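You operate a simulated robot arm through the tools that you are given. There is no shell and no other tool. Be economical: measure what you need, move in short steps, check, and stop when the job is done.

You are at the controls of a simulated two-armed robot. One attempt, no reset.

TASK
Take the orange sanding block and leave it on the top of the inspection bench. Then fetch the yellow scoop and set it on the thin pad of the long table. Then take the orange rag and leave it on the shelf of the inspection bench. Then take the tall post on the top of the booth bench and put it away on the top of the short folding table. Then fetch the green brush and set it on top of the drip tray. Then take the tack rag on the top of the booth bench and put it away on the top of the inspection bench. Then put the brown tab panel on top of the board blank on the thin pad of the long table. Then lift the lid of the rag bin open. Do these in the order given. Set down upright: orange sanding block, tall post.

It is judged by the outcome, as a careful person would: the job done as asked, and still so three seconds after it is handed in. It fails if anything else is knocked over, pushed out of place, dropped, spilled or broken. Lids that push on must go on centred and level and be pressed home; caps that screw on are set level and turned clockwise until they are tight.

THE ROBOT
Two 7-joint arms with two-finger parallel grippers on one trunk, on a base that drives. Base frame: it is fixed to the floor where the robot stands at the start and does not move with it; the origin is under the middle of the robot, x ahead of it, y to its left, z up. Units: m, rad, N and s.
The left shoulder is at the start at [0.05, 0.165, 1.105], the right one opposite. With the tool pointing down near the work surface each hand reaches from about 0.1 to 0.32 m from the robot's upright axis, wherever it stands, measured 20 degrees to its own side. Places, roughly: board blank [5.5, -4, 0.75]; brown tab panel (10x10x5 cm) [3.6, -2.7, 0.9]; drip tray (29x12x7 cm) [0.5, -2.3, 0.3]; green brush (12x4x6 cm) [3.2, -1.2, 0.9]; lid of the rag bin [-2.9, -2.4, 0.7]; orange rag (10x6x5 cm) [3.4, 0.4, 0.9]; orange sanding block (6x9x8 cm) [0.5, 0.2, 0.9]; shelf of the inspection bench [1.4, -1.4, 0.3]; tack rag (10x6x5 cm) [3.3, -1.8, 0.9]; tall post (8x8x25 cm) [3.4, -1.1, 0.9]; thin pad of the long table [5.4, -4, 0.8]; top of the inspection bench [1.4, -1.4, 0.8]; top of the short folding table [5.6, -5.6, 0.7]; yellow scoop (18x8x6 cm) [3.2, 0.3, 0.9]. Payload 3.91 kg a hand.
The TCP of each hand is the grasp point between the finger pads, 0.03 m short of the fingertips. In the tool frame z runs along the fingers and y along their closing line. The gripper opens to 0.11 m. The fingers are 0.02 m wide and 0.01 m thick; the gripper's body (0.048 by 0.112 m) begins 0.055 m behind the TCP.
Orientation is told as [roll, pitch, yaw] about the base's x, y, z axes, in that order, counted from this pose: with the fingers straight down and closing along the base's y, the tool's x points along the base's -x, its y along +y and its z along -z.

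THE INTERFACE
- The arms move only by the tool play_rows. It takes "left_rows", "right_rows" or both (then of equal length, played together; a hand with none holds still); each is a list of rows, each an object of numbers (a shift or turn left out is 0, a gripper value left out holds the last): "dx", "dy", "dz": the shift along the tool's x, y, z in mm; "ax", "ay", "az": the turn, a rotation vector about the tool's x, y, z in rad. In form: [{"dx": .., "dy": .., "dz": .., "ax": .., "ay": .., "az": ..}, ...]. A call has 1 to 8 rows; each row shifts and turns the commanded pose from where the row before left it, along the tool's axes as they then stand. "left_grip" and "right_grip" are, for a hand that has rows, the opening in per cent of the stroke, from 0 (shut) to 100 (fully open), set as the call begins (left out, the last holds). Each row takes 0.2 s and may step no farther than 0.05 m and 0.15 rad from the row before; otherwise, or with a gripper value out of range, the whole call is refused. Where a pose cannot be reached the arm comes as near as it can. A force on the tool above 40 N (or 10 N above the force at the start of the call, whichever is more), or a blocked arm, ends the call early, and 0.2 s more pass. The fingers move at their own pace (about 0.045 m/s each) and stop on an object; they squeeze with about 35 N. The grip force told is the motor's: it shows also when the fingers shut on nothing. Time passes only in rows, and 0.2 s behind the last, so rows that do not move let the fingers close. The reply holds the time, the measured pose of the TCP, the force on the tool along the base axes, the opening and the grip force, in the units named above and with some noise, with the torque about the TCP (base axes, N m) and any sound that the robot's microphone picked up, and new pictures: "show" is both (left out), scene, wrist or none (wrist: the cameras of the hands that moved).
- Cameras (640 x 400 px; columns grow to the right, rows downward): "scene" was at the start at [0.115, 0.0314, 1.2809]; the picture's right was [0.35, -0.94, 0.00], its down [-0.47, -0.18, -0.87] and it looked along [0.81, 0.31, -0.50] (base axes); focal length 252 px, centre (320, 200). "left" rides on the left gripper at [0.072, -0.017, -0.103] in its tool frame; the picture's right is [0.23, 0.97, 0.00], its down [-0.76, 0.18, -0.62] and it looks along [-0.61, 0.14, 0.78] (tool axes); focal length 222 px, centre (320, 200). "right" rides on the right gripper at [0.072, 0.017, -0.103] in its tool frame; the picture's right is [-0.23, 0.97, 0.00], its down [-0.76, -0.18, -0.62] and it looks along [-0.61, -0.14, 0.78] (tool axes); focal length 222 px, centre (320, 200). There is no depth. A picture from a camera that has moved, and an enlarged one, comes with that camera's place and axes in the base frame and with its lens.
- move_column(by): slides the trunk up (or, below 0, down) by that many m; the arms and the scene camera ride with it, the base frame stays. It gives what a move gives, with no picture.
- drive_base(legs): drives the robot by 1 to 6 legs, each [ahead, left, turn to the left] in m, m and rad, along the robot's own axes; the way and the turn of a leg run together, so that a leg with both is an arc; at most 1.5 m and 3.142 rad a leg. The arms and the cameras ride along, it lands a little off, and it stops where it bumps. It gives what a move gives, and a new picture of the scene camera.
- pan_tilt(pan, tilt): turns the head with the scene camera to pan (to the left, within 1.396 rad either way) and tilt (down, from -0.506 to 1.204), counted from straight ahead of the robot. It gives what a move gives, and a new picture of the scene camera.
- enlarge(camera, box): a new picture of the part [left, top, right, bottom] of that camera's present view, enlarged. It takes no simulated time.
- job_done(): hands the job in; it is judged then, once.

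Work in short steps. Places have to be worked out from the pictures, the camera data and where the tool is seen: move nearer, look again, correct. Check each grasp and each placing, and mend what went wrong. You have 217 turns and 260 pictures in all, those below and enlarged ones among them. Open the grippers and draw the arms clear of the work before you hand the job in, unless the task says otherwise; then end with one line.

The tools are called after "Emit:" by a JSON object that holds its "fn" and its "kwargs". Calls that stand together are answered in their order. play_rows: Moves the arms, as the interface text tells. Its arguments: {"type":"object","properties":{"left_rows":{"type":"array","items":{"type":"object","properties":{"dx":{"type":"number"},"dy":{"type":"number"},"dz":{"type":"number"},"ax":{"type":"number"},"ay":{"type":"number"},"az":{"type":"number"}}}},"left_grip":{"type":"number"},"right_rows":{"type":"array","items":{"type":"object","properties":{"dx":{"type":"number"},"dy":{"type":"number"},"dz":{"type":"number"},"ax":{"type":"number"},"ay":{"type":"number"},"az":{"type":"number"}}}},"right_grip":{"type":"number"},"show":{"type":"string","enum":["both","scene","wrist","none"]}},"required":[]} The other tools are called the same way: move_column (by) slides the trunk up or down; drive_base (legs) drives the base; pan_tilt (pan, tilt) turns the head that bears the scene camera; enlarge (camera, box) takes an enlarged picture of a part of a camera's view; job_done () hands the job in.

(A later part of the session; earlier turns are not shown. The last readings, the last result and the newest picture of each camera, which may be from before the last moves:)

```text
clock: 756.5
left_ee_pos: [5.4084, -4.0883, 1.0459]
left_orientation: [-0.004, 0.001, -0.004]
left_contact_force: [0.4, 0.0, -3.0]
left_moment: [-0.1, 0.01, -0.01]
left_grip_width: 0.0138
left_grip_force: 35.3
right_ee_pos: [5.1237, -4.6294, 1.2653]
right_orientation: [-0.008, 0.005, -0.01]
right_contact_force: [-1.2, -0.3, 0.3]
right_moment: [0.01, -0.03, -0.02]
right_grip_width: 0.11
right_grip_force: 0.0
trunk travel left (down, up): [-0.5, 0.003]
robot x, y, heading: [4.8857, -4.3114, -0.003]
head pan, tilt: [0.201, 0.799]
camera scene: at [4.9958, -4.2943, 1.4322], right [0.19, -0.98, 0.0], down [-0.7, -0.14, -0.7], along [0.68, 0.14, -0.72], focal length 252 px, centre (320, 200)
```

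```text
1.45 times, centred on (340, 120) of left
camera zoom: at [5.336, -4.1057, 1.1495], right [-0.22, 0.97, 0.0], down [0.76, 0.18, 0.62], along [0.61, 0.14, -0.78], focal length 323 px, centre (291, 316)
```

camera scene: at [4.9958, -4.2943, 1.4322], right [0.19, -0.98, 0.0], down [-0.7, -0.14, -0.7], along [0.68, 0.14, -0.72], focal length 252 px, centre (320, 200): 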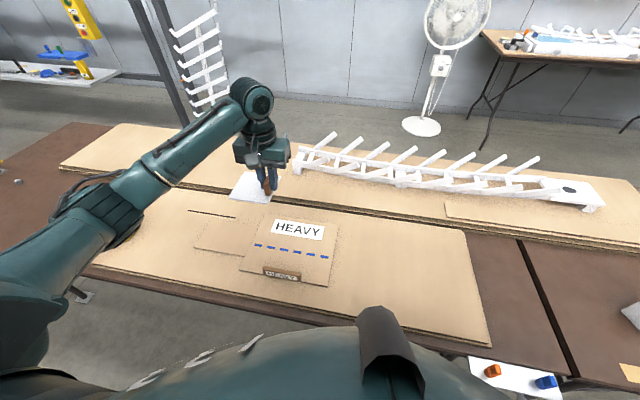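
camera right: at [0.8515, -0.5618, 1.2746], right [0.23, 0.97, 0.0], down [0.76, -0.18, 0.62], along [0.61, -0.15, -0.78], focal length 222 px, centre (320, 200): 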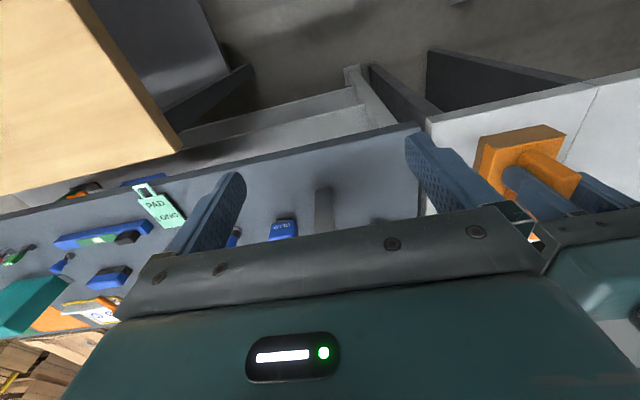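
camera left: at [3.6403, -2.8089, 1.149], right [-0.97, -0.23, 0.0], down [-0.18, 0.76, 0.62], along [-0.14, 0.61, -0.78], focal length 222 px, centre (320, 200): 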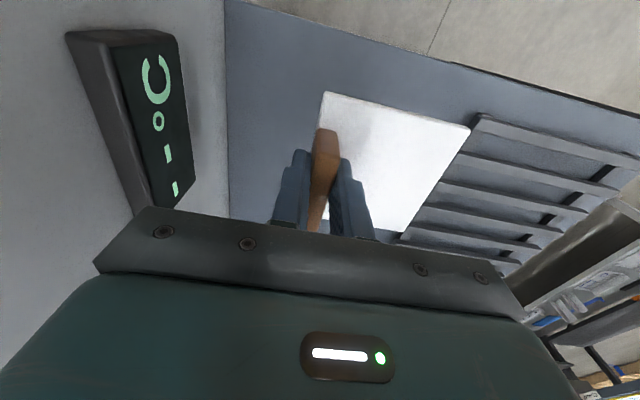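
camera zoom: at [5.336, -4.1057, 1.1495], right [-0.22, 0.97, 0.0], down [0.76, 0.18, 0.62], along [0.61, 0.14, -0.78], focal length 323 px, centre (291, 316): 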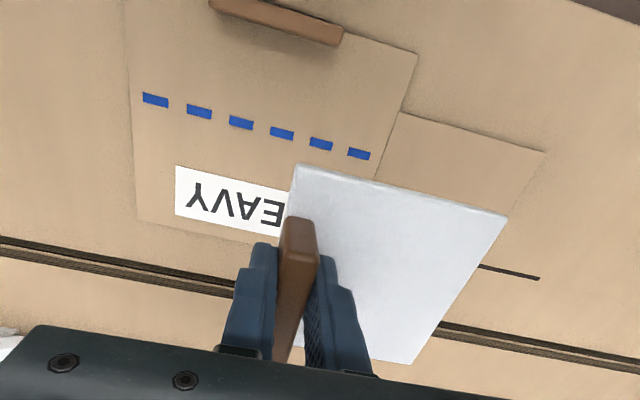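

I go with the main panel. Lowering by the trunk, then with the guarded arm.

Emit:
{"fn": "move_column", "kwargs": {"by": -0.19}}

Emit:
{"fn": "play_rows", "kwargs": {"left_rows": [{"dz": 12}, {"dz": 8}], "show": "both"}}

```text
clock: 758.6
left_ee_pos: [5.4082, -4.089, 0.8563]
left_orientation: [-0.006, 0.001, -0.003]
left_contact_force: [-0.5, 0.5, -2.8]
left_moment: [-0.13, 0.04, 0.0]
left_grip_width: 0.0137
left_grip_force: 35.0
right_ee_pos: [5.1232, -4.6286, 1.075]
right_orientation: [-0.008, 0.004, -0.013]
right_contact_force: [0.1, -0.2, -1.1]
right_moment: [-0.02, 0.02, -0.01]
right_grip_width: 0.1098
right_grip_force: 0.1
trunk travel left (down, up): [-0.31, 0.193]
robot x, y, heading: [4.8889, -4.3129, -0.001]
head pan, tilt: [0.201, 0.799]
```

```text
clock: 759.2
left_ee_pos: [5.4069, -4.089, 0.8361]
left_orientation: [-0.003, 0.002, -0.004]
left_contact_force: [0.8, -0.3, -3.1]
left_moment: [-0.09, 0.07, 0.0]
left_grip_width: 0.0137
left_grip_force: 35.1
right_ee_pos: [5.1234, -4.6286, 1.0752]
right_orientation: [-0.009, 0.005, -0.012]
right_contact_force: [-0.3, -0.1, -0.3]
right_moment: [-0.02, 0.01, 0.01]
right_grip_width: 0.11
right_grip_force: 0.0
trunk travel left (down, up): [-0.31, 0.193]
robot x, y, heading: [4.8863, -4.307, -0.005]
head pan, tilt: [0.201, 0.799]
camera scene: at [4.9957, -4.2942, 1.2422], right [0.2, -0.98, 0.0], down [-0.7, -0.14, -0.7], along [0.68, 0.14, -0.72], focal length 252 px, centre (320, 200)
camera left: at [5.3359, -4.1061, 0.9403], right [-0.22, 0.97, 0.0], down [0.76, 0.18, 0.62], along [0.61, 0.14, -0.78], focal length 222 px, centre (320, 200)
```

scene: 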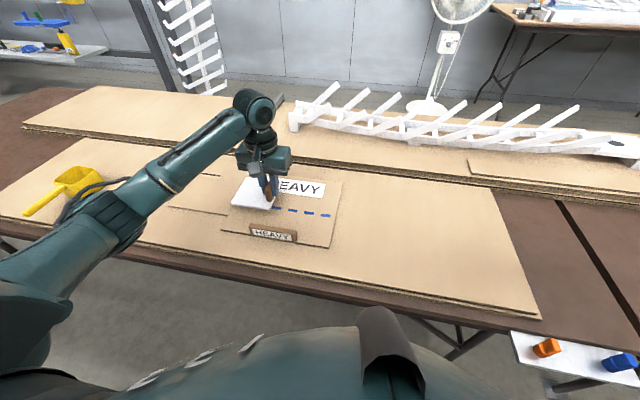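
left: 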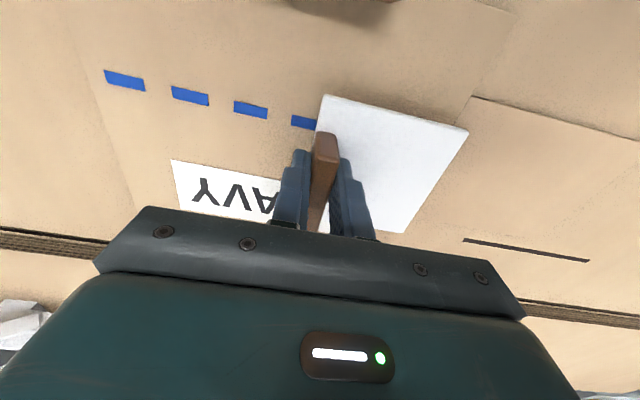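

Emit:
{"fn": "play_rows", "kwargs": {"left_rows": [{"dz": 8}, {"dz": 6}, {"dz": 4}, {"dz": 3}, {"dz": 3}], "show": "wrist"}}

```text
clock: 760.4
left_ee_pos: [5.4078, -4.0893, 0.8168]
left_orientation: [-0.005, -0.007, -0.004]
left_contact_force: [-2.8, 0.3, 26.9]
left_moment: [0.56, 0.34, 0.07]
left_grip_width: 0.014
left_grip_force: 34.9
right_ee_pos: [5.1215, -4.6303, 1.075]
right_orientation: [-0.007, 0.002, -0.011]
right_contact_force: [-0.1, 0.7, -0.1]
right_moment: [-0.01, 0.0, -0.01]
right_grip_width: 0.1101
right_grip_force: 0.1
trunk travel left (down, up): [-0.31, 0.193]
robot x, y, heading: [4.8848, -4.3108, -0.005]
head pan, tilt: [0.201, 0.799]
camera left: at [5.3356, -4.1068, 0.9199], right [-0.22, 0.97, -0.01], down [0.76, 0.18, 0.63], along [0.61, 0.14, -0.78], focal length 222 px, centre (320, 200)
```

left: 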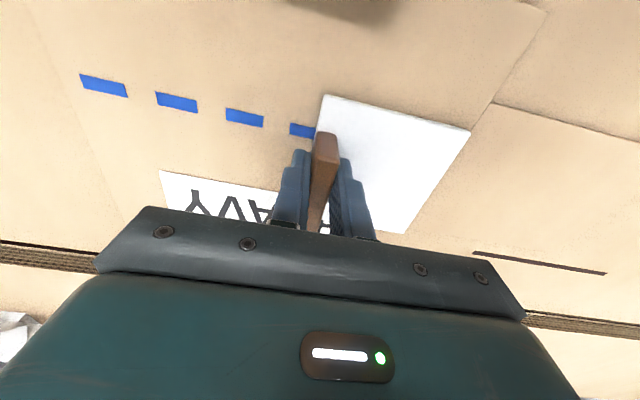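

Down on the board. I release, rise, and check.

Emit:
{"fn": "play_rows", "kwargs": {"left_rows": [{"dz": -1}, {}, {}, {"dz": -20}, {"dz": -40}, {"dz": -40}], "left_grip": 40, "show": "none"}}

Emit:
{"fn": "move_column", "kwargs": {"by": 0.19}}

Emit:
{"fn": "drive_base", "kwargs": {"legs": [[-0.3, 0, 0]]}}

Emit:
{"fn": "enlarge", "kwargs": {"camera": "scene", "box": [140, 130, 440, 290]}}

```text
clock: 761.8
left_ee_pos: [5.406, -4.0891, 0.9144]
left_orientation: [-0.002, 0.002, -0.004]
left_contact_force: [0.2, -0.5, -0.1]
left_moment: [0.01, -0.04, -0.02]
left_grip_width: 0.0439
left_grip_force: 0.1
right_ee_pos: [5.1226, -4.6286, 1.0749]
right_orientation: [-0.007, 0.005, -0.013]
right_contact_force: [0.0, 0.6, 0.0]
right_moment: [0.03, 0.01, 0.0]
right_grip_width: 0.1102
right_grip_force: 0.1
trunk travel left (down, up): [-0.31, 0.193]
robot x, y, heading: [4.8862, -4.3129, 0.0]
head pan, tilt: [0.201, 0.799]
```

```text
clock: 763.9
left_ee_pos: [5.4079, -4.0893, 1.1045]
left_orientation: [-0.005, 0.001, -0.004]
left_contact_force: [0.8, 0.5, 0.2]
left_moment: [0.05, 0.01, -0.01]
left_grip_width: 0.044
left_grip_force: 0.0
right_ee_pos: [5.1238, -4.6294, 1.2651]
right_orientation: [-0.008, 0.006, -0.012]
right_contact_force: [-0.3, -0.5, 0.1]
right_moment: [0.02, -0.01, -0.01]
right_grip_width: 0.11
right_grip_force: 0.0
trunk travel left (down, up): [-0.5, 0.003]
robot x, y, heading: [4.8841, -4.3095, -0.002]
head pan, tilt: [0.201, 0.799]
```

```text
clock: 765.9
left_ee_pos: [5.1128, -4.0899, 1.105]
left_orientation: [-0.006, 0.001, -0.01]
left_contact_force: [0.4, -0.8, 0.1]
left_moment: [-0.02, -0.04, -0.01]
left_grip_width: 0.0437
left_grip_force: 0.0
right_ee_pos: [4.826, -4.628, 1.2648]
right_orientation: [-0.008, 0.004, -0.019]
right_contact_force: [-0.1, 0.7, 0.4]
right_moment: [0.03, -0.01, 0.02]
right_grip_width: 0.1101
right_grip_force: 0.1
trunk travel left (down, up): [-0.5, 0.003]
robot x, y, heading: [4.5915, -4.3016, -0.006]
head pan, tilt: [0.201, 0.799]
camera scene: at [4.7005, -4.2929, 1.4323], right [0.19, -0.98, 0.0], down [-0.7, -0.14, -0.7], along [0.69, 0.13, -0.72], focal length 252 px, centre (320, 200)
```

scene: 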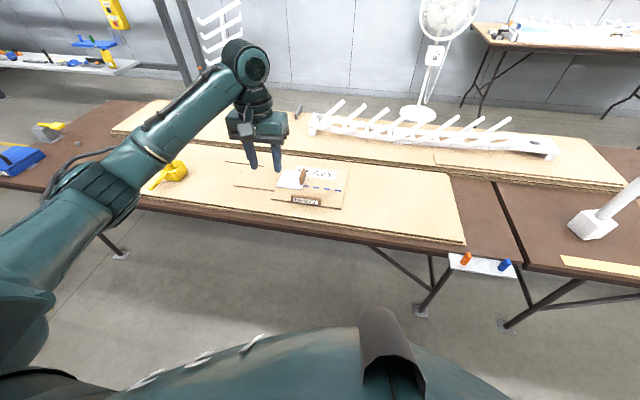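

```text
2.13 times, centred on (290, 210) of scene
camera zoom: at [4.7005, -4.2929, 1.4323], right [0.19, -0.98, 0.0], down [-0.7, -0.14, -0.7], along [0.69, 0.13, -0.72], focal length 538 px, centre (384, 179)
```

zoom: 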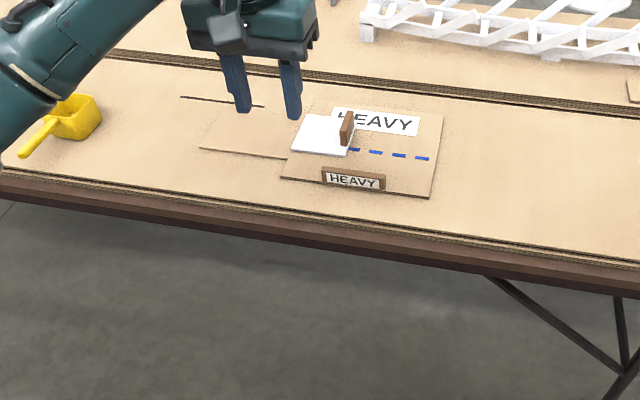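

The panel lies on the blank. Last: the rag bin lid at about (−2.9, −2.4). Long drive west, in stages.

Emit:
{"fn": "drive_base", "kwargs": {"legs": [[0, 0, -1.564], [-1.15, 0, 0], [0, -1.1, 0], [0, -1.05, 0], [0, 0, -1.57]]}}

Emit:
{"fn": "drive_base", "kwargs": {"legs": [[0, 0.7, 0], [1.4, 0, 0], [1.4, 0, 0], [0.6, 0, 0]]}}

Emit:
{"fn": "pan_tilt", "kwargs": {"pan": -0.3, "tilt": 0.35}}

```text
clock: 798.0
left_ee_pos: [1.9202, -3.3768, 1.1046]
left_orientation: [-0.006, 0.001, 3.111]
left_contact_force: [-0.5, -0.6, 0.6]
left_moment: [0.0, 0.0, -0.02]
left_grip_width: 0.044
left_grip_force: 0.0
right_ee_pos: [2.2174, -2.8444, 1.2643]
right_orientation: [-0.008, 0.006, 3.104]
right_contact_force: [0.4, -0.7, 0.1]
right_moment: [0.02, -0.02, -0.03]
right_grip_width: 0.1101
right_grip_force: 0.1
trunk travel left (down, up): [-0.5, 0.003]
robot x, y, heading: [2.4486, -3.1694, 3.112]
head pan, tilt: [0.201, 0.799]
camera scene: at [2.3385, -3.184, 1.4322], right [-0.17, 0.99, 0.0], down [0.71, 0.12, -0.7], along [-0.69, -0.12, -0.72], focal length 252 px, centre (320, 200)
```

scene: 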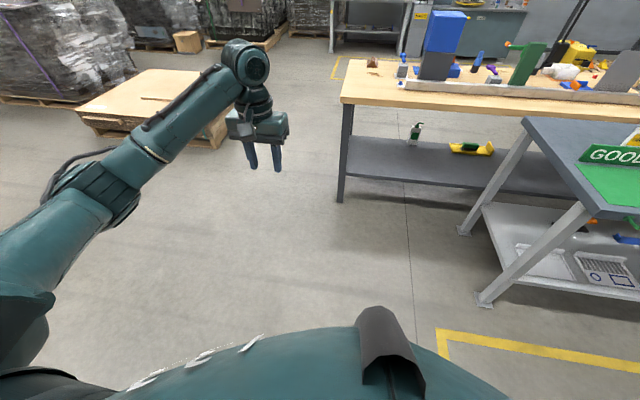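

```text
clock: 820.8
left_ee_pos: [-1.5179, -3.8774, 1.1048]
left_orientation: [-0.006, 0.002, 3.072]
left_contact_force: [-0.2, -0.5, 0.3]
left_moment: [-0.01, -0.02, 0.01]
left_grip_width: 0.0436
left_grip_force: 0.1
right_ee_pos: [-1.198, -3.359, 1.2646]
right_orientation: [-0.009, 0.005, 3.062]
right_contact_force: [-0.5, -0.1, 0.7]
right_moment: [0.01, 0.02, -0.01]
right_grip_width: 0.1101
right_grip_force: 0.1
trunk travel left (down, up): [-0.5, 0.003]
robot x, y, heading: [-0.976, -3.695, 3.072]
head pan, tilt: [0.201, 0.799]
camera scene: at [-1.0906, -3.7017, 1.4322], right [-0.13, 0.99, 0.0], down [0.71, 0.09, -0.7], along [-0.69, -0.09, -0.72], focal length 252 px, centre (320, 200)
```

scene: 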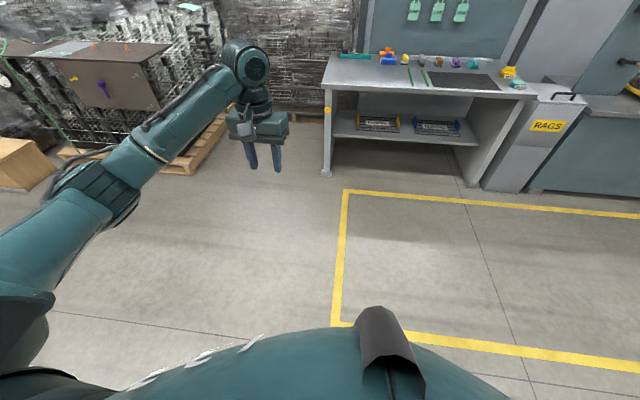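

```text
clock: 821.7
left_ee_pos: [-1.5173, -3.8776, 1.1045]
left_orientation: [-0.005, 0.002, 3.074]
left_contact_force: [0.2, -0.8, -0.4]
left_moment: [0.0, 0.0, 0.0]
left_grip_width: 0.044
left_grip_force: 0.0
right_ee_pos: [-1.1977, -3.3581, 1.2647]
right_orientation: [-0.009, 0.005, 3.062]
right_contact_force: [0.1, 1.0, -0.4]
right_moment: [0.0, -0.04, -0.01]
right_grip_width: 0.11
right_grip_force: 0.0
trunk travel left (down, up): [-0.5, 0.003]
robot x, y, heading: [-0.9818, -3.6971, 3.069]
head pan, tilt: [-0.3, 0.351]
camera scene: at [-1.097, -3.6576, 1.4718], right [0.36, 0.93, 0.0], down [0.32, -0.12, -0.94], along [-0.88, 0.34, -0.34], focal length 252 px, centre (320, 200)
```

scene: 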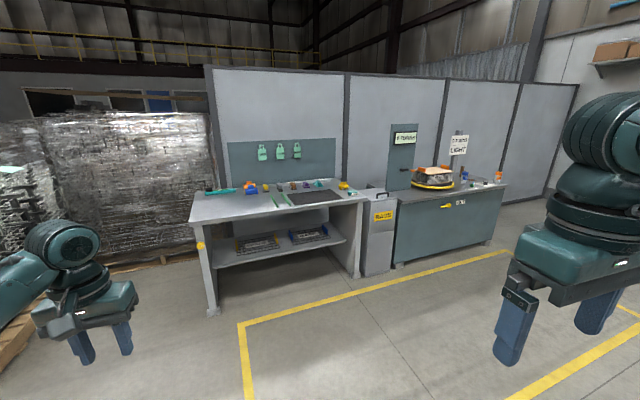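

The RAGS bin with a handled lid stands between a bench and a cabinet at x≈−2.85. I drive up in front of it.

Emit:
{"fn": "drive_base", "kwargs": {"legs": [[0, -1.2, 0.072], [1.1, 0, 0]]}}

Emit:
{"fn": "pan_tilt", "kwargs": {"pan": 0.0, "tilt": 0.65}}

Emit:
{"fn": "enlarge", "kwargs": {"camera": "scene", "box": [220, 150, 420, 300]}}

```text
clock: 837.6
left_ee_pos: [-2.5395, -2.7151, 1.1056]
left_orientation: [-0.005, 0.003, 3.14]
left_contact_force: [-0.4, 1.3, 0.4]
left_moment: [0.0, -0.01, 0.01]
left_grip_width: 0.0437
left_grip_force: 0.1
right_ee_pos: [-2.255, -2.174, 1.2635]
right_orientation: [-0.01, 0.005, 3.13]
right_contact_force: [-0.6, 0.3, 1.2]
right_moment: [0.02, -0.03, 0.01]
right_grip_width: 0.11
right_grip_force: 0.1
trunk travel left (down, up): [-0.5, 0.003]
robot x, y, heading: [-2.0156, -2.4961, 3.139]
head pan, tilt: [-0.3, 0.351]
camera scene: at [-2.135, -2.4674, 1.4718], right [0.3, 0.95, 0.0], down [0.33, -0.1, -0.94], along [-0.9, 0.28, -0.34], focal length 252 px, centre (320, 200)
```

scene: 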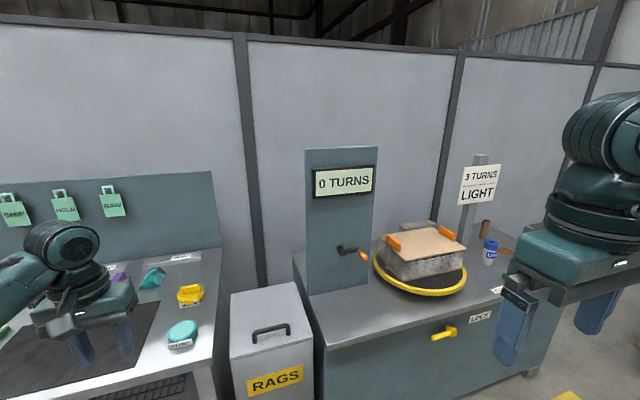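

```text
clock: 838.4
left_ee_pos: [-2.5392, -2.7154, 1.1053]
left_orientation: [-0.005, 0.002, 3.14]
left_contact_force: [1.1, -0.3, -0.1]
left_moment: [-0.03, -0.01, -0.02]
left_grip_width: 0.0439
left_grip_force: 0.0
right_ee_pos: [-2.2558, -2.1754, 1.2635]
right_orientation: [-0.009, 0.006, 3.132]
right_contact_force: [0.7, 0.5, -0.3]
right_moment: [0.0, -0.03, -0.01]
right_grip_width: 0.1102
right_grip_force: 0.0
trunk travel left (down, up): [-0.5, 0.003]
robot x, y, heading: [-2.021, -2.4963, 3.139]
head pan, tilt: [0.0, 0.649]
camera scene: at [-2.1326, -2.4948, 1.4449], right [0.0, 1.0, 0.0], down [0.6, 0.0, -0.8], along [-0.8, 0.0, -0.6], focal length 252 px, centre (320, 200)
```

scene: 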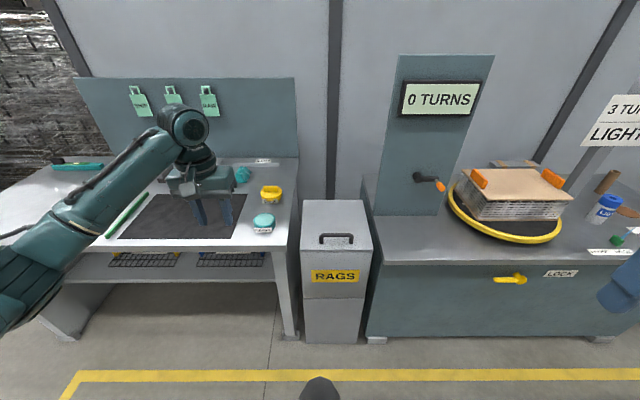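

```text
2.67 times, centred on (320, 225) of scene
camera zoom: at [-2.1326, -2.4948, 1.4449], right [0.0, 1.0, 0.0], down [0.6, 0.0, -0.8], along [-0.8, 0.0, -0.6], focal length 672 px, centre (320, 133)
```

zoom: 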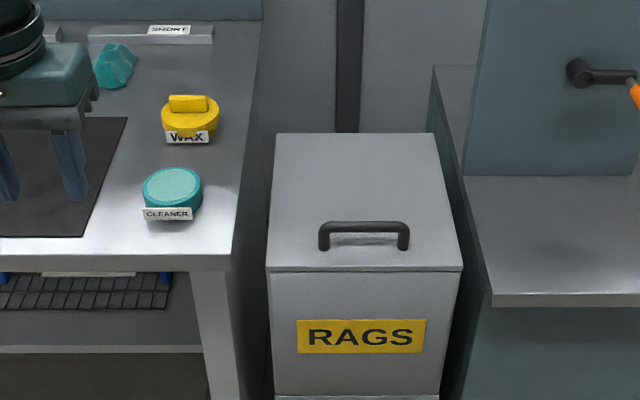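

The lid is hinged at the back (x≈−3.10) with a handle bar at about (−2.818, −2.43, 0.767), along y. I'll turn the left tool 90° to close across the bar and move over it.

Emit:
{"fn": "play_rows", "kwargs": {"left_rows": [{"az": 0.15, "dx": 15}, {"az": 0.15, "dx": 15}, {"az": 0.15, "dx": 15}, {"az": 0.15, "dx": 15}, {"az": 0.15}, {"az": 0.15}, {"az": 0.15}, {"az": 0.15}], "left_grip": 60, "show": "none"}}

Emit:
{"fn": "play_rows", "kwargs": {"left_rows": [{"az": 0.13}, {"az": 0.12}, {"az": 0.12}, {}], "show": "none"}}

Emit:
{"fn": "drive_base", "kwargs": {"legs": [[0, -0.27, 0], [0.36, 0, 0]]}}

Emit:
{"fn": "pan_tilt", "kwargs": {"pan": 0.2, "tilt": 0.8}}

Emit:
{"fn": "play_rows", "kwargs": {"left_rows": [{}], "show": "wrist"}}

```text
clock: 840.2
left_ee_pos: [-2.4808, -2.729, 1.1044]
left_orientation: [-0.003, -0.004, 1.939]
left_contact_force: [0.4, -0.5, 0.3]
left_moment: [-0.02, -0.02, -0.03]
left_grip_width: 0.0659
left_grip_force: 0.0
right_ee_pos: [-2.2552, -2.1749, 1.264]
right_orientation: [-0.01, 0.006, 3.132]
right_contact_force: [0.7, 0.3, 0.6]
right_moment: [0.01, 0.02, 0.0]
right_grip_width: 0.11
right_grip_force: 0.1
trunk travel left (down, up): [-0.5, 0.003]
robot x, y, heading: [-2.0182, -2.4951, 3.141]
head pan, tilt: [0.0, 0.649]
```

```text
clock: 841.2
left_ee_pos: [-2.4821, -2.7283, 1.1048]
left_orientation: [0.0, -0.006, 1.57]
left_contact_force: [-0.3, -0.1, 0.2]
left_moment: [-0.02, -0.04, -0.01]
left_grip_width: 0.066
left_grip_force: 0.1
right_ee_pos: [-2.2553, -2.1752, 1.2636]
right_orientation: [-0.008, 0.007, 3.131]
right_contact_force: [0.2, -0.6, 0.1]
right_moment: [-0.01, -0.03, -0.02]
right_grip_width: 0.1103
right_grip_force: 0.0
trunk travel left (down, up): [-0.5, 0.003]
robot x, y, heading: [-2.018, -2.4978, 3.141]
head pan, tilt: [0.0, 0.649]
```

```text
clock: 846.1
left_ee_pos: [-2.842, -2.4568, 1.1036]
left_orientation: [-0.001, -0.006, 1.572]
left_contact_force: [0.2, -1.1, -1.2]
left_moment: [0.01, 0.0, 0.0]
left_grip_width: 0.066
left_grip_force: 0.1
right_ee_pos: [-2.6149, -1.9042, 1.2644]
right_orientation: [-0.009, 0.004, 3.131]
right_contact_force: [0.0, -0.4, 0.0]
right_moment: [0.01, -0.01, 0.02]
right_grip_width: 0.11
right_grip_force: 0.1
trunk travel left (down, up): [-0.5, 0.003]
robot x, y, heading: [-2.3806, -2.2244, 3.141]
head pan, tilt: [0.0, 0.649]
camera scene: at [-2.4933, -2.2232, 1.4447], right [0.0, 1.0, 0.0], down [0.6, 0.0, -0.8], along [-0.8, 0.0, -0.6], focal length 252 px, centre (320, 200)
```

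scene: 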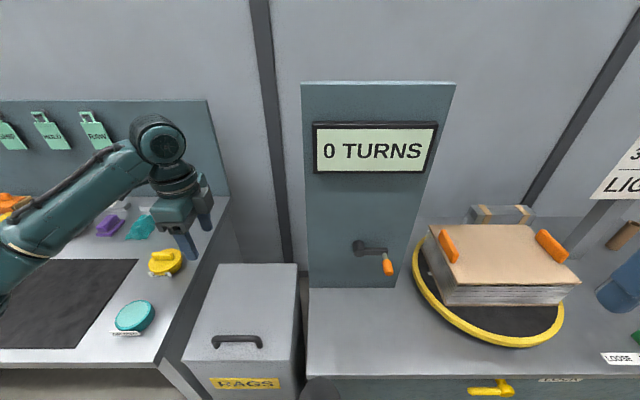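

```text
clock: 846.8
left_ee_pos: [-2.8412, -2.4569, 1.1043]
left_orientation: [-0.003, -0.006, 1.572]
left_contact_force: [0.0, -0.1, 0.0]
left_moment: [0.02, 0.01, -0.01]
left_grip_width: 0.0659
left_grip_force: 0.0
right_ee_pos: [-2.6152, -1.9033, 1.2647]
right_orientation: [-0.008, 0.005, 3.131]
right_contact_force: [0.0, -0.5, -0.4]
right_moment: [0.01, -0.04, -0.01]
right_grip_width: 0.1099
right_grip_force: 0.0
trunk travel left (down, up): [-0.5, 0.003]
robot x, y, heading: [-2.378, -2.2242, 3.14]
head pan, tilt: [0.201, 0.799]
camera scene: at [-2.4849, -2.2392, 1.4323], right [-0.2, 0.98, 0.0], down [0.7, 0.14, -0.7], along [-0.68, -0.14, -0.72], focal length 252 px, centre (320, 200)
```

scene: 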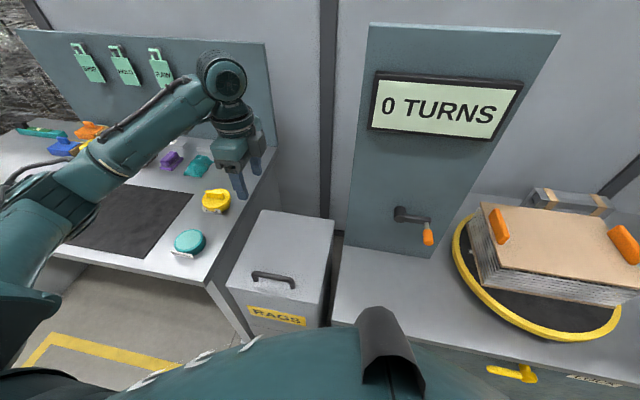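

```text
clock: 847.2
left_ee_pos: [-2.84, -2.4575, 1.1052]
left_orientation: [-0.003, -0.005, 1.571]
left_contact_force: [0.0, -0.4, -0.2]
left_moment: [-0.02, -0.02, 0.0]
left_grip_width: 0.0661
left_grip_force: 0.0
right_ee_pos: [-2.6157, -1.9032, 1.2643]
right_orientation: [-0.009, 0.005, 3.13]
right_contact_force: [-0.5, 0.0, 0.2]
right_moment: [0.01, 0.01, 0.03]
right_grip_width: 0.1099
right_grip_force: 0.1
trunk travel left (down, up): [-0.5, 0.003]
robot x, y, heading: [-2.3832, -2.2259, 3.14]
head pan, tilt: [0.201, 0.799]
camera left: at [-2.8234, -2.5315, 1.2075], right [-0.97, -0.23, 0.0], down [-0.18, 0.76, 0.63], along [-0.14, 0.61, -0.78], focal length 222 px, centre (320, 200)
```

left: 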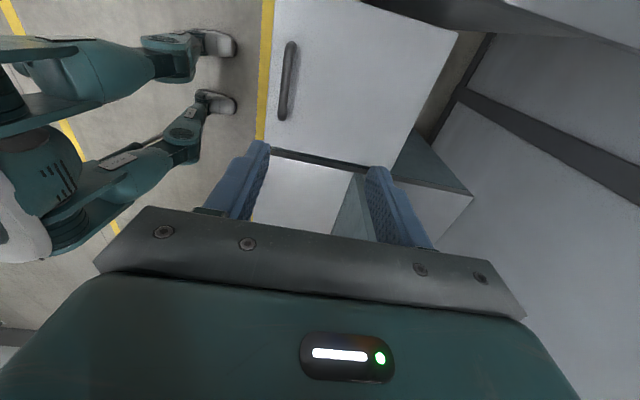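

Triangulation gives the bar at about (−2.785, −2.44), z 0.77–0.80. I align and come down partway for a better look.

Emit:
{"fn": "play_rows", "kwargs": {"left_rows": [{"dy": -28, "dx": -8}, {"dy": -27, "dx": -8}, {}], "show": "none"}}

Emit:
{"fn": "move_column", "kwargs": {"by": -0.23}}

Emit:
{"fn": "play_rows", "kwargs": {"left_rows": [{}], "show": "both"}}

```text
clock: 848.0
left_ee_pos: [-2.7863, -2.4413, 1.1037]
left_orientation: [0.0, -0.005, 1.572]
left_contact_force: [-0.9, 0.3, 0.6]
left_moment: [-0.02, -0.03, 0.03]
left_grip_width: 0.066
left_grip_force: 0.0
right_ee_pos: [-2.6164, -1.9037, 1.2648]
right_orientation: [-0.01, 0.007, 3.131]
right_contact_force: [0.4, -0.5, 0.1]
right_moment: [0.0, 0.03, -0.03]
right_grip_width: 0.1099
right_grip_force: 0.0
trunk travel left (down, up): [-0.5, 0.003]
robot x, y, heading: [-2.3776, -2.2217, 3.136]
head pan, tilt: [0.201, 0.799]
```

```text
clock: 850.4
left_ee_pos: [-2.7876, -2.442, 0.8741]
left_orientation: [-0.001, -0.006, 1.571]
left_contact_force: [-0.3, 1.2, 1.7]
left_moment: [-0.01, -0.02, 0.02]
left_grip_width: 0.0664
left_grip_force: 0.1
right_ee_pos: [-2.6156, -1.9032, 1.0338]
right_orientation: [-0.008, 0.005, 3.13]
right_contact_force: [0.5, 0.1, -0.1]
right_moment: [-0.01, -0.03, 0.02]
right_grip_width: 0.11
right_grip_force: 0.0
trunk travel left (down, up): [-0.27, 0.233]
robot x, y, heading: [-2.3756, -2.2231, 3.142]
head pan, tilt: [0.201, 0.799]
```

```text
clock: 850.8
left_ee_pos: [-2.7857, -2.443, 0.8752]
left_orientation: [-0.001, -0.005, 1.571]
left_contact_force: [-0.2, -0.5, 0.4]
left_moment: [0.0, 0.0, -0.01]
left_grip_width: 0.0658
left_grip_force: 0.0
right_ee_pos: [-2.6151, -1.9032, 1.0345]
right_orientation: [-0.01, 0.006, 3.131]
right_contact_force: [-0.3, 0.0, 0.8]
right_moment: [0.03, -0.01, 0.0]
right_grip_width: 0.1102
right_grip_force: 0.1
trunk travel left (down, up): [-0.27, 0.233]
robot x, y, heading: [-2.3775, -2.2209, 3.144]
head pan, tilt: [0.201, 0.799]
camera scene: at [-2.485, -2.2393, 1.2022], right [-0.2, 0.98, 0.0], down [0.7, 0.14, -0.7], along [-0.68, -0.14, -0.72], focal length 252 px, centre (320, 200)
camera left: at [-2.7694, -2.5171, 0.9769], right [-0.97, -0.23, 0.0], down [-0.18, 0.76, 0.63], along [-0.14, 0.61, -0.78], focal length 222 px, centre (320, 200)
```

scene: 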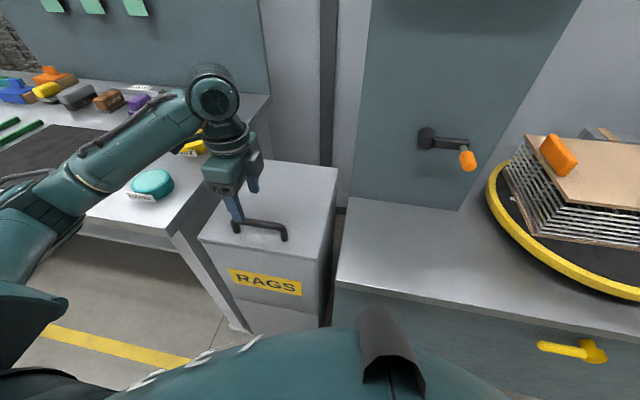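
left: 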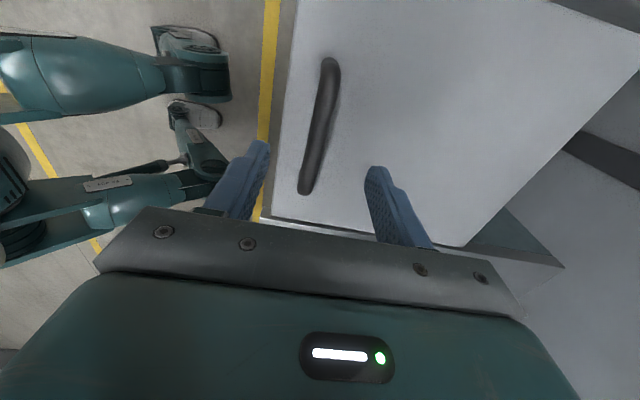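

The bar is centred between the fingers (z≈0.78). I lower with guard to TCP 0.79 and close.

Emit:
{"fn": "play_rows", "kwargs": {"left_rows": [{"dz": 30}, {"dz": 30}, {"dz": 15}, {"dz": 10}, {}], "show": "none"}}

Emit:
{"fn": "play_rows", "kwargs": {"left_rows": [{}, {}, {}, {}, {}], "left_grip": 0, "show": "both"}}

```text
clock: 852.0
left_ee_pos: [-2.7853, -2.4427, 0.7889]
left_orientation: [-0.001, -0.003, 1.571]
left_contact_force: [-1.1, 0.0, 0.9]
left_moment: [0.01, 0.0, -0.01]
left_grip_width: 0.0661
left_grip_force: 0.0
right_ee_pos: [-2.6157, -1.9035, 1.0341]
right_orientation: [-0.008, 0.006, 3.131]
right_contact_force: [0.5, 0.3, -0.2]
right_moment: [0.01, -0.01, 0.01]
right_grip_width: 0.1101
right_grip_force: 0.1
trunk travel left (down, up): [-0.27, 0.233]
robot x, y, heading: [-2.3785, -2.2255, 3.139]
head pan, tilt: [0.201, 0.799]
```

```text
clock: 853.2
left_ee_pos: [-2.7845, -2.4417, 0.788]
left_orientation: [-0.003, -0.004, 1.569]
left_contact_force: [14.2, 0.1, 0.3]
left_moment: [-0.12, -0.01, 0.06]
left_grip_width: 0.0154
left_grip_force: 44.7
right_ee_pos: [-2.6141, -1.9044, 1.034]
right_orientation: [-0.01, 0.003, 3.131]
right_contact_force: [0.8, 0.3, -0.5]
right_moment: [0.02, -0.01, 0.0]
right_grip_width: 0.1099
right_grip_force: 0.1
trunk travel left (down, up): [-0.27, 0.233]
robot x, y, heading: [-2.3774, -2.2211, 3.134]
head pan, tilt: [0.201, 0.799]
camera scene: at [-2.4838, -2.2393, 1.2023], right [-0.2, 0.98, 0.0], down [0.7, 0.14, -0.7], along [-0.68, -0.14, -0.72], focal length 252 px, centre (320, 200)
camera left: at [-2.7677, -2.5165, 0.8915], right [-0.97, -0.23, 0.0], down [-0.18, 0.76, 0.63], along [-0.14, 0.61, -0.78], focal length 222 px, centre (320, 200)
```

scene: 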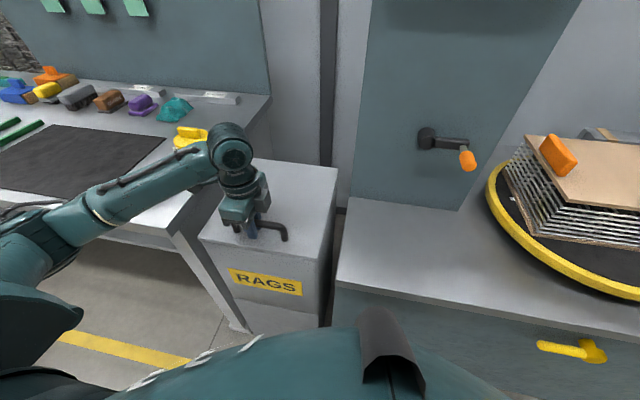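
left: 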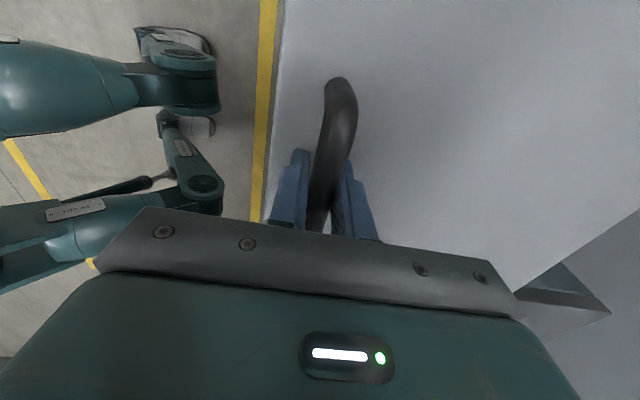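

The bar is gripped (15 mm). I lift along the hinge arc in small steps, tool vertical, starting with 18°.

Emit:
{"fn": "play_rows", "kwargs": {"left_rows": [{"dy": 6.5, "dz": -28}, {"dy": 9.4, "dz": -27}, {"dy": 12.2, "dz": -26}, {}], "show": "both"}}

```text
clock: 854.2
left_ee_pos: [-2.8142, -2.4422, 0.8744]
left_orientation: [0.002, -0.006, 1.567]
left_contact_force: [18.1, 8.0, 10.6]
left_moment: [0.61, 0.18, -0.08]
left_grip_width: 0.0155
left_grip_force: 45.1
right_ee_pos: [-2.6132, -1.9016, 1.0332]
right_orientation: [-0.006, 0.002, 3.131]
right_contact_force: [0.6, 1.0, 0.5]
right_moment: [0.0, 0.0, 0.0]
right_grip_width: 0.1101
right_grip_force: 0.1
trunk travel left (down, up): [-0.27, 0.233]
robot x, y, heading: [-2.3791, -2.2258, 3.136]
head pan, tilt: [0.201, 0.799]
camera scene: at [-2.4826, -2.2383, 1.2026], right [-0.2, 0.98, 0.0], down [0.7, 0.14, -0.7], along [-0.69, -0.14, -0.71], focal length 252 px, centre (320, 200)
camera left: at [-2.7965, -2.5169, 0.9771], right [-0.97, -0.23, 0.0], down [-0.17, 0.76, 0.63], along [-0.14, 0.61, -0.78], focal length 222 px, centre (320, 200)
```

scene: 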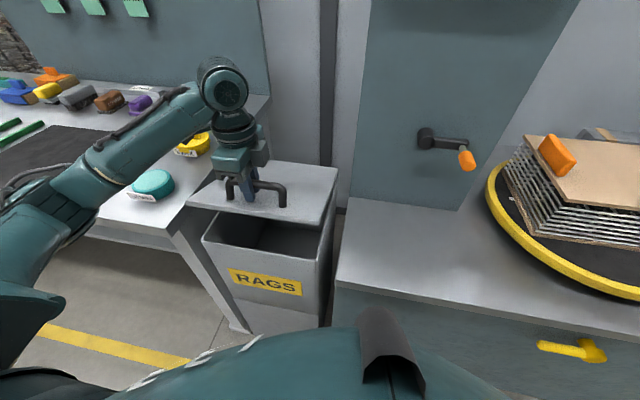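
left: 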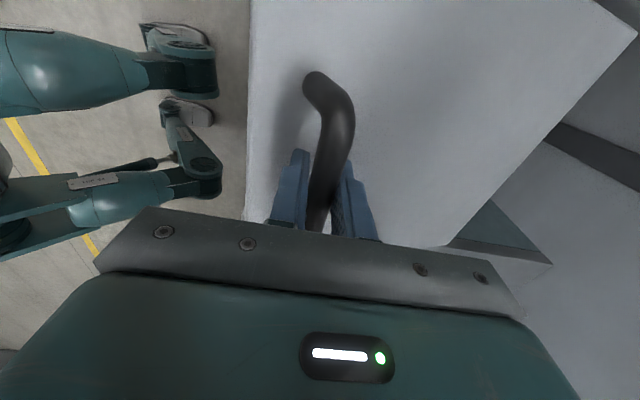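

The lid is opening. I continue along the arc.

Emit:
{"fn": "play_rows", "kwargs": {"left_rows": [{"dy": 13, "dz": -25}, {"dy": 16, "dz": -23}, {"dy": 18, "dz": -21}, {}], "show": "none"}}

```text
clock: 855.2
left_ee_pos: [-2.8626, -2.4431, 0.9404]
left_orientation: [-0.002, -0.003, 1.574]
left_contact_force: [-7.5, 1.6, -6.9]
left_moment: [0.23, 0.07, -0.47]
left_grip_width: 0.0156
left_grip_force: 44.5
right_ee_pos: [-2.6162, -1.9032, 1.0348]
right_orientation: [-0.01, 0.007, 3.131]
right_contact_force: [-0.2, -0.6, -0.5]
right_moment: [0.0, 0.01, -0.03]
right_grip_width: 0.1101
right_grip_force: 0.1
trunk travel left (down, up): [-0.27, 0.233]
robot x, y, heading: [-2.3764, -2.2226, 3.139]
head pan, tilt: [0.201, 0.799]
```

At ~36°. From here I combine small base and trunk moves to follow the arc, saving arm reach.

Emit:
{"fn": "play_rows", "kwargs": {"left_rows": [{"dy": 20, "dz": -18}, {}], "show": "none"}}

Emit:
{"fn": "move_column", "kwargs": {"by": 0.012}}

Emit:
{"fn": "drive_base", "kwargs": {"legs": [[0.025, 0, 0]]}}

Emit:
{"fn": "move_column", "kwargs": {"by": 0.016}}

Emit:
{"fn": "drive_base", "kwargs": {"legs": [[0.026, 0, 0]]}}

```text
clock: 855.8
left_ee_pos: [-2.8824, -2.4435, 0.9573]
left_orientation: [-0.004, -0.004, 1.571]
left_contact_force: [-5.2, 2.4, -7.3]
left_moment: [-0.08, -0.16, -0.45]
left_grip_width: 0.0154
left_grip_force: 45.3
right_ee_pos: [-2.6164, -1.9039, 1.0342]
right_orientation: [-0.008, 0.007, 3.131]
right_contact_force: [0.9, 0.4, 0.3]
right_moment: [-0.01, 0.02, -0.02]
right_grip_width: 0.1101
right_grip_force: 0.0
trunk travel left (down, up): [-0.27, 0.233]
robot x, y, heading: [-2.3778, -2.2219, 3.142]
head pan, tilt: [0.201, 0.799]
```

```text
clock: 856.3
left_ee_pos: [-2.8865, -2.4434, 0.9593]
left_orientation: [-0.009, -0.003, 1.572]
left_contact_force: [-13.0, 0.1, -17.6]
left_moment: [0.52, -0.04, -0.46]
left_grip_width: 0.0156
left_grip_force: 44.6
right_ee_pos: [-2.6179, -1.9028, 1.0434]
right_orientation: [-0.009, 0.007, 3.13]
right_contact_force: [0.5, -0.8, -0.7]
right_moment: [-0.02, 0.02, -0.01]
right_grip_width: 0.1098
right_grip_force: 0.1
trunk travel left (down, up): [-0.28, 0.223]
robot x, y, heading: [-2.3787, -2.2253, 3.14]
head pan, tilt: [0.201, 0.799]
stopped: the force on the tool passed its limit at 44 N (the readings are from after the stop); the commanded pose is now the measured one
```

```text
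clock: 857.3
left_ee_pos: [-2.9071, -2.4419, 0.9747]
left_orientation: [0.006, -0.005, 1.565]
left_contact_force: [6.0, 0.3, 8.0]
left_moment: [-0.51, -0.15, -0.15]
left_grip_width: 0.0153
left_grip_force: 44.9
right_ee_pos: [-2.6407, -1.9035, 1.0438]
right_orientation: [-0.008, 0.004, 3.13]
right_contact_force: [-0.6, -0.7, 0.5]
right_moment: [0.06, 0.01, 0.02]
right_grip_width: 0.1098
right_grip_force: 0.1
trunk travel left (down, up): [-0.28, 0.223]
robot x, y, heading: [-2.4044, -2.2257, 3.138]
head pan, tilt: [0.201, 0.799]
stopped in leg 1: the force on the tool passed its limit at 42 N (the readings are from after the stop); the commanded pose is now the measured one
camera scene: at [-2.5099, -2.2388, 1.212], right [-0.2, 0.98, 0.0], down [0.7, 0.14, -0.7], along [-0.68, -0.14, -0.72], focal length 252 px, centre (320, 200)
```

scene: 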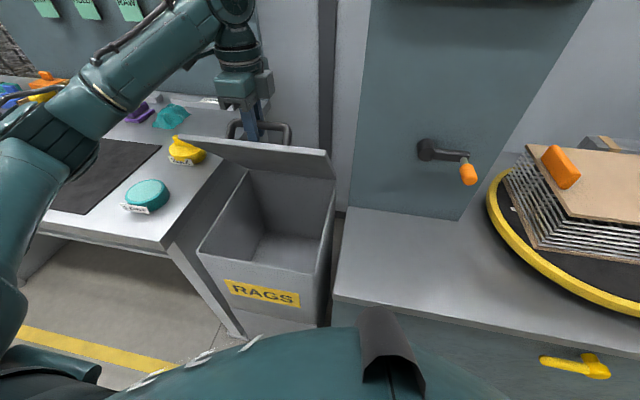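

```text
clock: 857.9
left_ee_pos: [-2.9109, -2.4427, 0.9775]
left_orientation: [-0.008, -0.007, 1.568]
left_contact_force: [-9.9, -0.3, -17.9]
left_moment: [0.62, -0.06, -0.29]
left_grip_width: 0.016
left_grip_force: 44.5
right_ee_pos: [-2.6437, -1.904, 1.0584]
right_orientation: [-0.007, 0.006, 3.129]
right_contact_force: [-0.5, 0.2, -0.3]
right_moment: [0.0, 0.02, -0.01]
right_grip_width: 0.1098
right_grip_force: 0.1
trunk travel left (down, up): [-0.295, 0.208]
robot x, y, heading: [-2.4057, -2.2201, 3.137]
head pan, tilt: [0.201, 0.799]
stopped: the force on the tool passed its limit at 41 N (the readings are from after the stop); the commanded pose is now the measured one
```

```text
clock: 858.7
left_ee_pos: [-2.9317, -2.4427, 0.9878]
left_orientation: [0.007, -0.005, 1.565]
left_contact_force: [17.4, -6.8, 33.8]
left_moment: [0.09, 0.01, -0.94]
left_grip_width: 0.0163
left_grip_force: 45.3
right_ee_pos: [-2.6642, -1.9029, 1.06]
right_orientation: [-0.007, 0.0, 3.13]
right_contact_force: [0.9, 0.1, 0.2]
right_moment: [0.0, 0.0, 0.01]
right_grip_width: 0.1099
right_grip_force: 0.1
trunk travel left (down, up): [-0.295, 0.208]
robot x, y, heading: [-2.4315, -2.2236, 3.139]
head pan, tilt: [0.201, 0.799]
camera scene: at [-2.5329, -2.2388, 1.2277], right [-0.2, 0.98, 0.0], down [0.7, 0.14, -0.7], along [-0.69, -0.14, -0.71], focal length 252 px, centre (320, 200)
```

scene: 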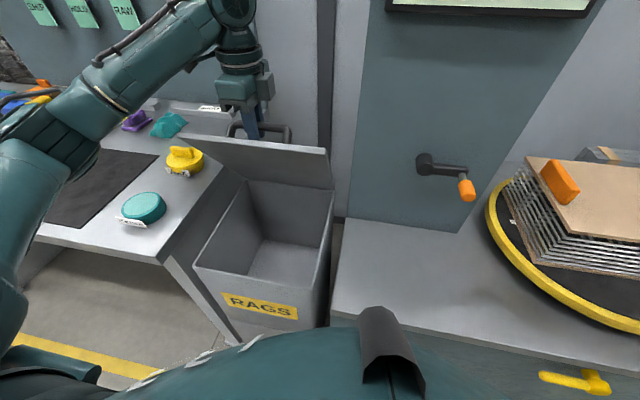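

About 54° open. My base seems slimmer than I assumed (feet only ~0.07 m ahead), so I can advance further. I relieve the force and continue pushing along the arc.

Emit:
{"fn": "play_rows", "kwargs": {"left_rows": [{"dz": -6, "dy": 4}, {"ax": -0.1}, {"ax": -0.1}, {}], "show": "none"}}

Emit:
{"fn": "drive_base", "kwargs": {"legs": [[0.025, 0, 0]]}}

Emit:
{"fn": "play_rows", "kwargs": {"left_rows": [{"dz": -6}, {}], "show": "none"}}

Emit:
{"fn": "drive_base", "kwargs": {"legs": [[0.025, 0, 0]]}}

```text
clock: 859.7
left_ee_pos: [-2.9382, -2.4428, 0.9892]
left_orientation: [0.202, -0.006, 1.564]
left_contact_force: [-0.2, 3.0, -1.4]
left_moment: [0.17, -0.14, -0.39]
left_grip_width: 0.0155
left_grip_force: 45.0
right_ee_pos: [-2.6678, -1.9031, 1.0577]
right_orientation: [-0.008, 0.006, 3.132]
right_contact_force: [0.2, -0.3, 0.3]
right_moment: [0.0, 0.0, -0.02]
right_grip_width: 0.1101
right_grip_force: 0.1
trunk travel left (down, up): [-0.295, 0.208]
robot x, y, heading: [-2.4237, -2.2199, 3.143]
head pan, tilt: [0.201, 0.799]
```

```text
clock: 860.5
left_ee_pos: [-2.961, -2.4426, 0.9959]
left_orientation: [0.213, -0.006, 1.565]
left_contact_force: [10.6, -1.8, 33.2]
left_moment: [-0.08, 0.0, -0.46]
left_grip_width: 0.0158
left_grip_force: 45.5
right_ee_pos: [-2.69, -1.902, 1.0597]
right_orientation: [-0.008, 0.0, 3.128]
right_contact_force: [-0.6, 0.4, 0.7]
right_moment: [0.0, -0.03, -0.01]
right_grip_width: 0.11
right_grip_force: 0.2
trunk travel left (down, up): [-0.295, 0.208]
robot x, y, heading: [-2.4559, -2.2236, 3.136]
head pan, tilt: [0.201, 0.799]
camera scene: at [-2.5585, -2.2381, 1.2274], right [-0.2, 0.98, 0.0], down [0.7, 0.14, -0.7], along [-0.69, -0.14, -0.71], focal length 252 px, centre (320, 200)
```

scene: 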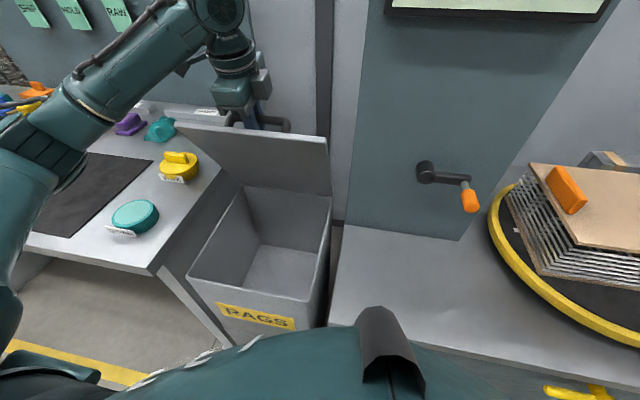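

```text
clock: 861.1
left_ee_pos: [-2.9641, -2.4419, 0.9966]
left_orientation: [0.202, -0.008, 1.564]
left_contact_force: [-3.3, 4.1, -10.8]
left_moment: [-0.21, 0.07, -0.39]
left_grip_width: 0.0157
left_grip_force: 45.3
right_ee_pos: [-2.6935, -1.9026, 1.0579]
right_orientation: [-0.009, 0.006, 3.129]
right_contact_force: [0.0, 0.7, 0.3]
right_moment: [0.0, -0.03, 0.0]
right_grip_width: 0.1102
right_grip_force: 0.0
trunk travel left (down, up): [-0.295, 0.208]
robot x, y, heading: [-2.4522, -2.2253, 3.142]
head pan, tilt: [0.201, 0.799]
```

```text
clock: 862.0
left_ee_pos: [-2.9717, -2.4428, 1.0005]
left_orientation: [0.208, -0.009, 1.563]
left_contact_force: [-1.8, 0.8, -2.4]
left_moment: [-0.21, 0.18, -0.22]
left_grip_width: 0.0154
left_grip_force: 45.3
right_ee_pos: [-2.7025, -1.902, 1.0591]
right_orientation: [-0.01, 0.004, 3.131]
right_contact_force: [-0.3, -0.4, -0.7]
right_moment: [0.04, -0.03, -0.02]
right_grip_width: 0.1101
right_grip_force: 0.1
trunk travel left (down, up): [-0.295, 0.208]
robot x, y, heading: [-2.468, -2.2213, 3.142]
head pan, tilt: [0.201, 0.799]
stopped in leg 1: the robot was blocked; the commanded pose is now the measured one
camera scene: at [-2.5723, -2.2382, 1.2267], right [-0.2, 0.98, 0.0], down [0.7, 0.14, -0.7], along [-0.68, -0.14, -0.72], focal length 252 px, centre (320, 200)
```

scene: 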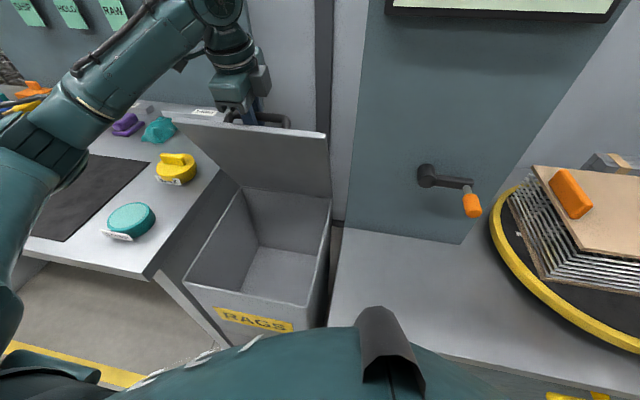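

The base is at its limit (bin front). I keep pushing with the arm.

Emit:
{"fn": "play_rows", "kwargs": {"left_rows": [{"dy": 18, "dz": -2}, {"dy": 18, "dz": -1}, {}], "show": "none"}}

Emit:
{"fn": "play_rows", "kwargs": {"left_rows": [{"dy": 18, "dz": 1}, {"dy": 18, "dz": 2}, {}], "show": "both"}}

```text
clock: 862.8
left_ee_pos: [-3.0075, -2.4422, 1.0086]
left_orientation: [0.207, -0.008, 1.564]
left_contact_force: [-1.1, 2.5, -9.4]
left_moment: [0.44, -0.18, -0.47]
left_grip_width: 0.0156
left_grip_force: 44.9
right_ee_pos: [-2.7032, -1.9018, 1.0586]
right_orientation: [-0.008, 0.007, 3.13]
right_contact_force: [-0.5, -0.9, 0.3]
right_moment: [0.02, 0.02, 0.03]
right_grip_width: 0.1098
right_grip_force: 0.0
trunk travel left (down, up): [-0.295, 0.208]
robot x, y, heading: [-2.4658, -2.2202, 3.137]
head pan, tilt: [0.201, 0.799]
```

```text
clock: 863.6
left_ee_pos: [-3.0435, -2.4429, 1.0136]
left_orientation: [0.206, -0.011, 1.564]
left_contact_force: [-0.4, 3.2, -15.5]
left_moment: [0.72, -0.02, -0.51]
left_grip_width: 0.0156
left_grip_force: 45.1
right_ee_pos: [-2.705, -1.9027, 1.0589]
right_orientation: [-0.009, 0.006, 3.13]
right_contact_force: [-0.3, 0.6, -0.5]
right_moment: [0.0, -0.01, 0.01]
right_grip_width: 0.1101
right_grip_force: 0.0
trunk travel left (down, up): [-0.295, 0.208]
robot x, y, heading: [-2.4658, -2.2207, 3.135]
head pan, tilt: [0.201, 0.799]
camera scene: at [-2.5733, -2.2383, 1.2265], right [-0.2, 0.98, 0.0], down [0.7, 0.14, -0.7], along [-0.68, -0.14, -0.72], focal length 252 px, centre (320, 200)
camera left: at [-3.005, -2.5175, 1.1098], right [-0.95, -0.22, 0.2], down [-0.04, 0.76, 0.65], along [-0.3, 0.62, -0.73], focal length 222 px, centre (320, 200)
```

scene: 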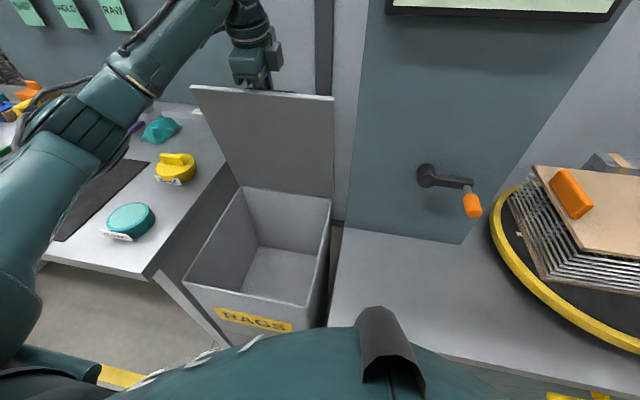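
left: 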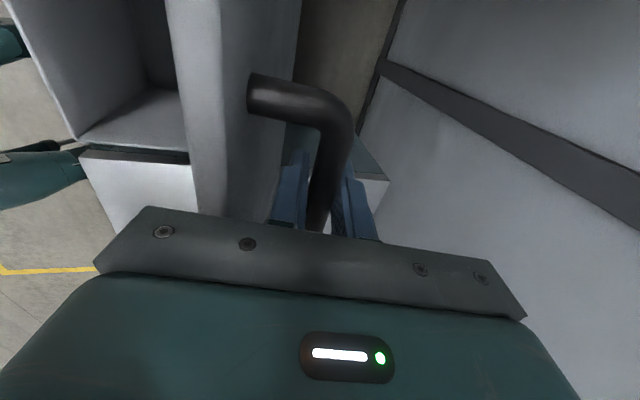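

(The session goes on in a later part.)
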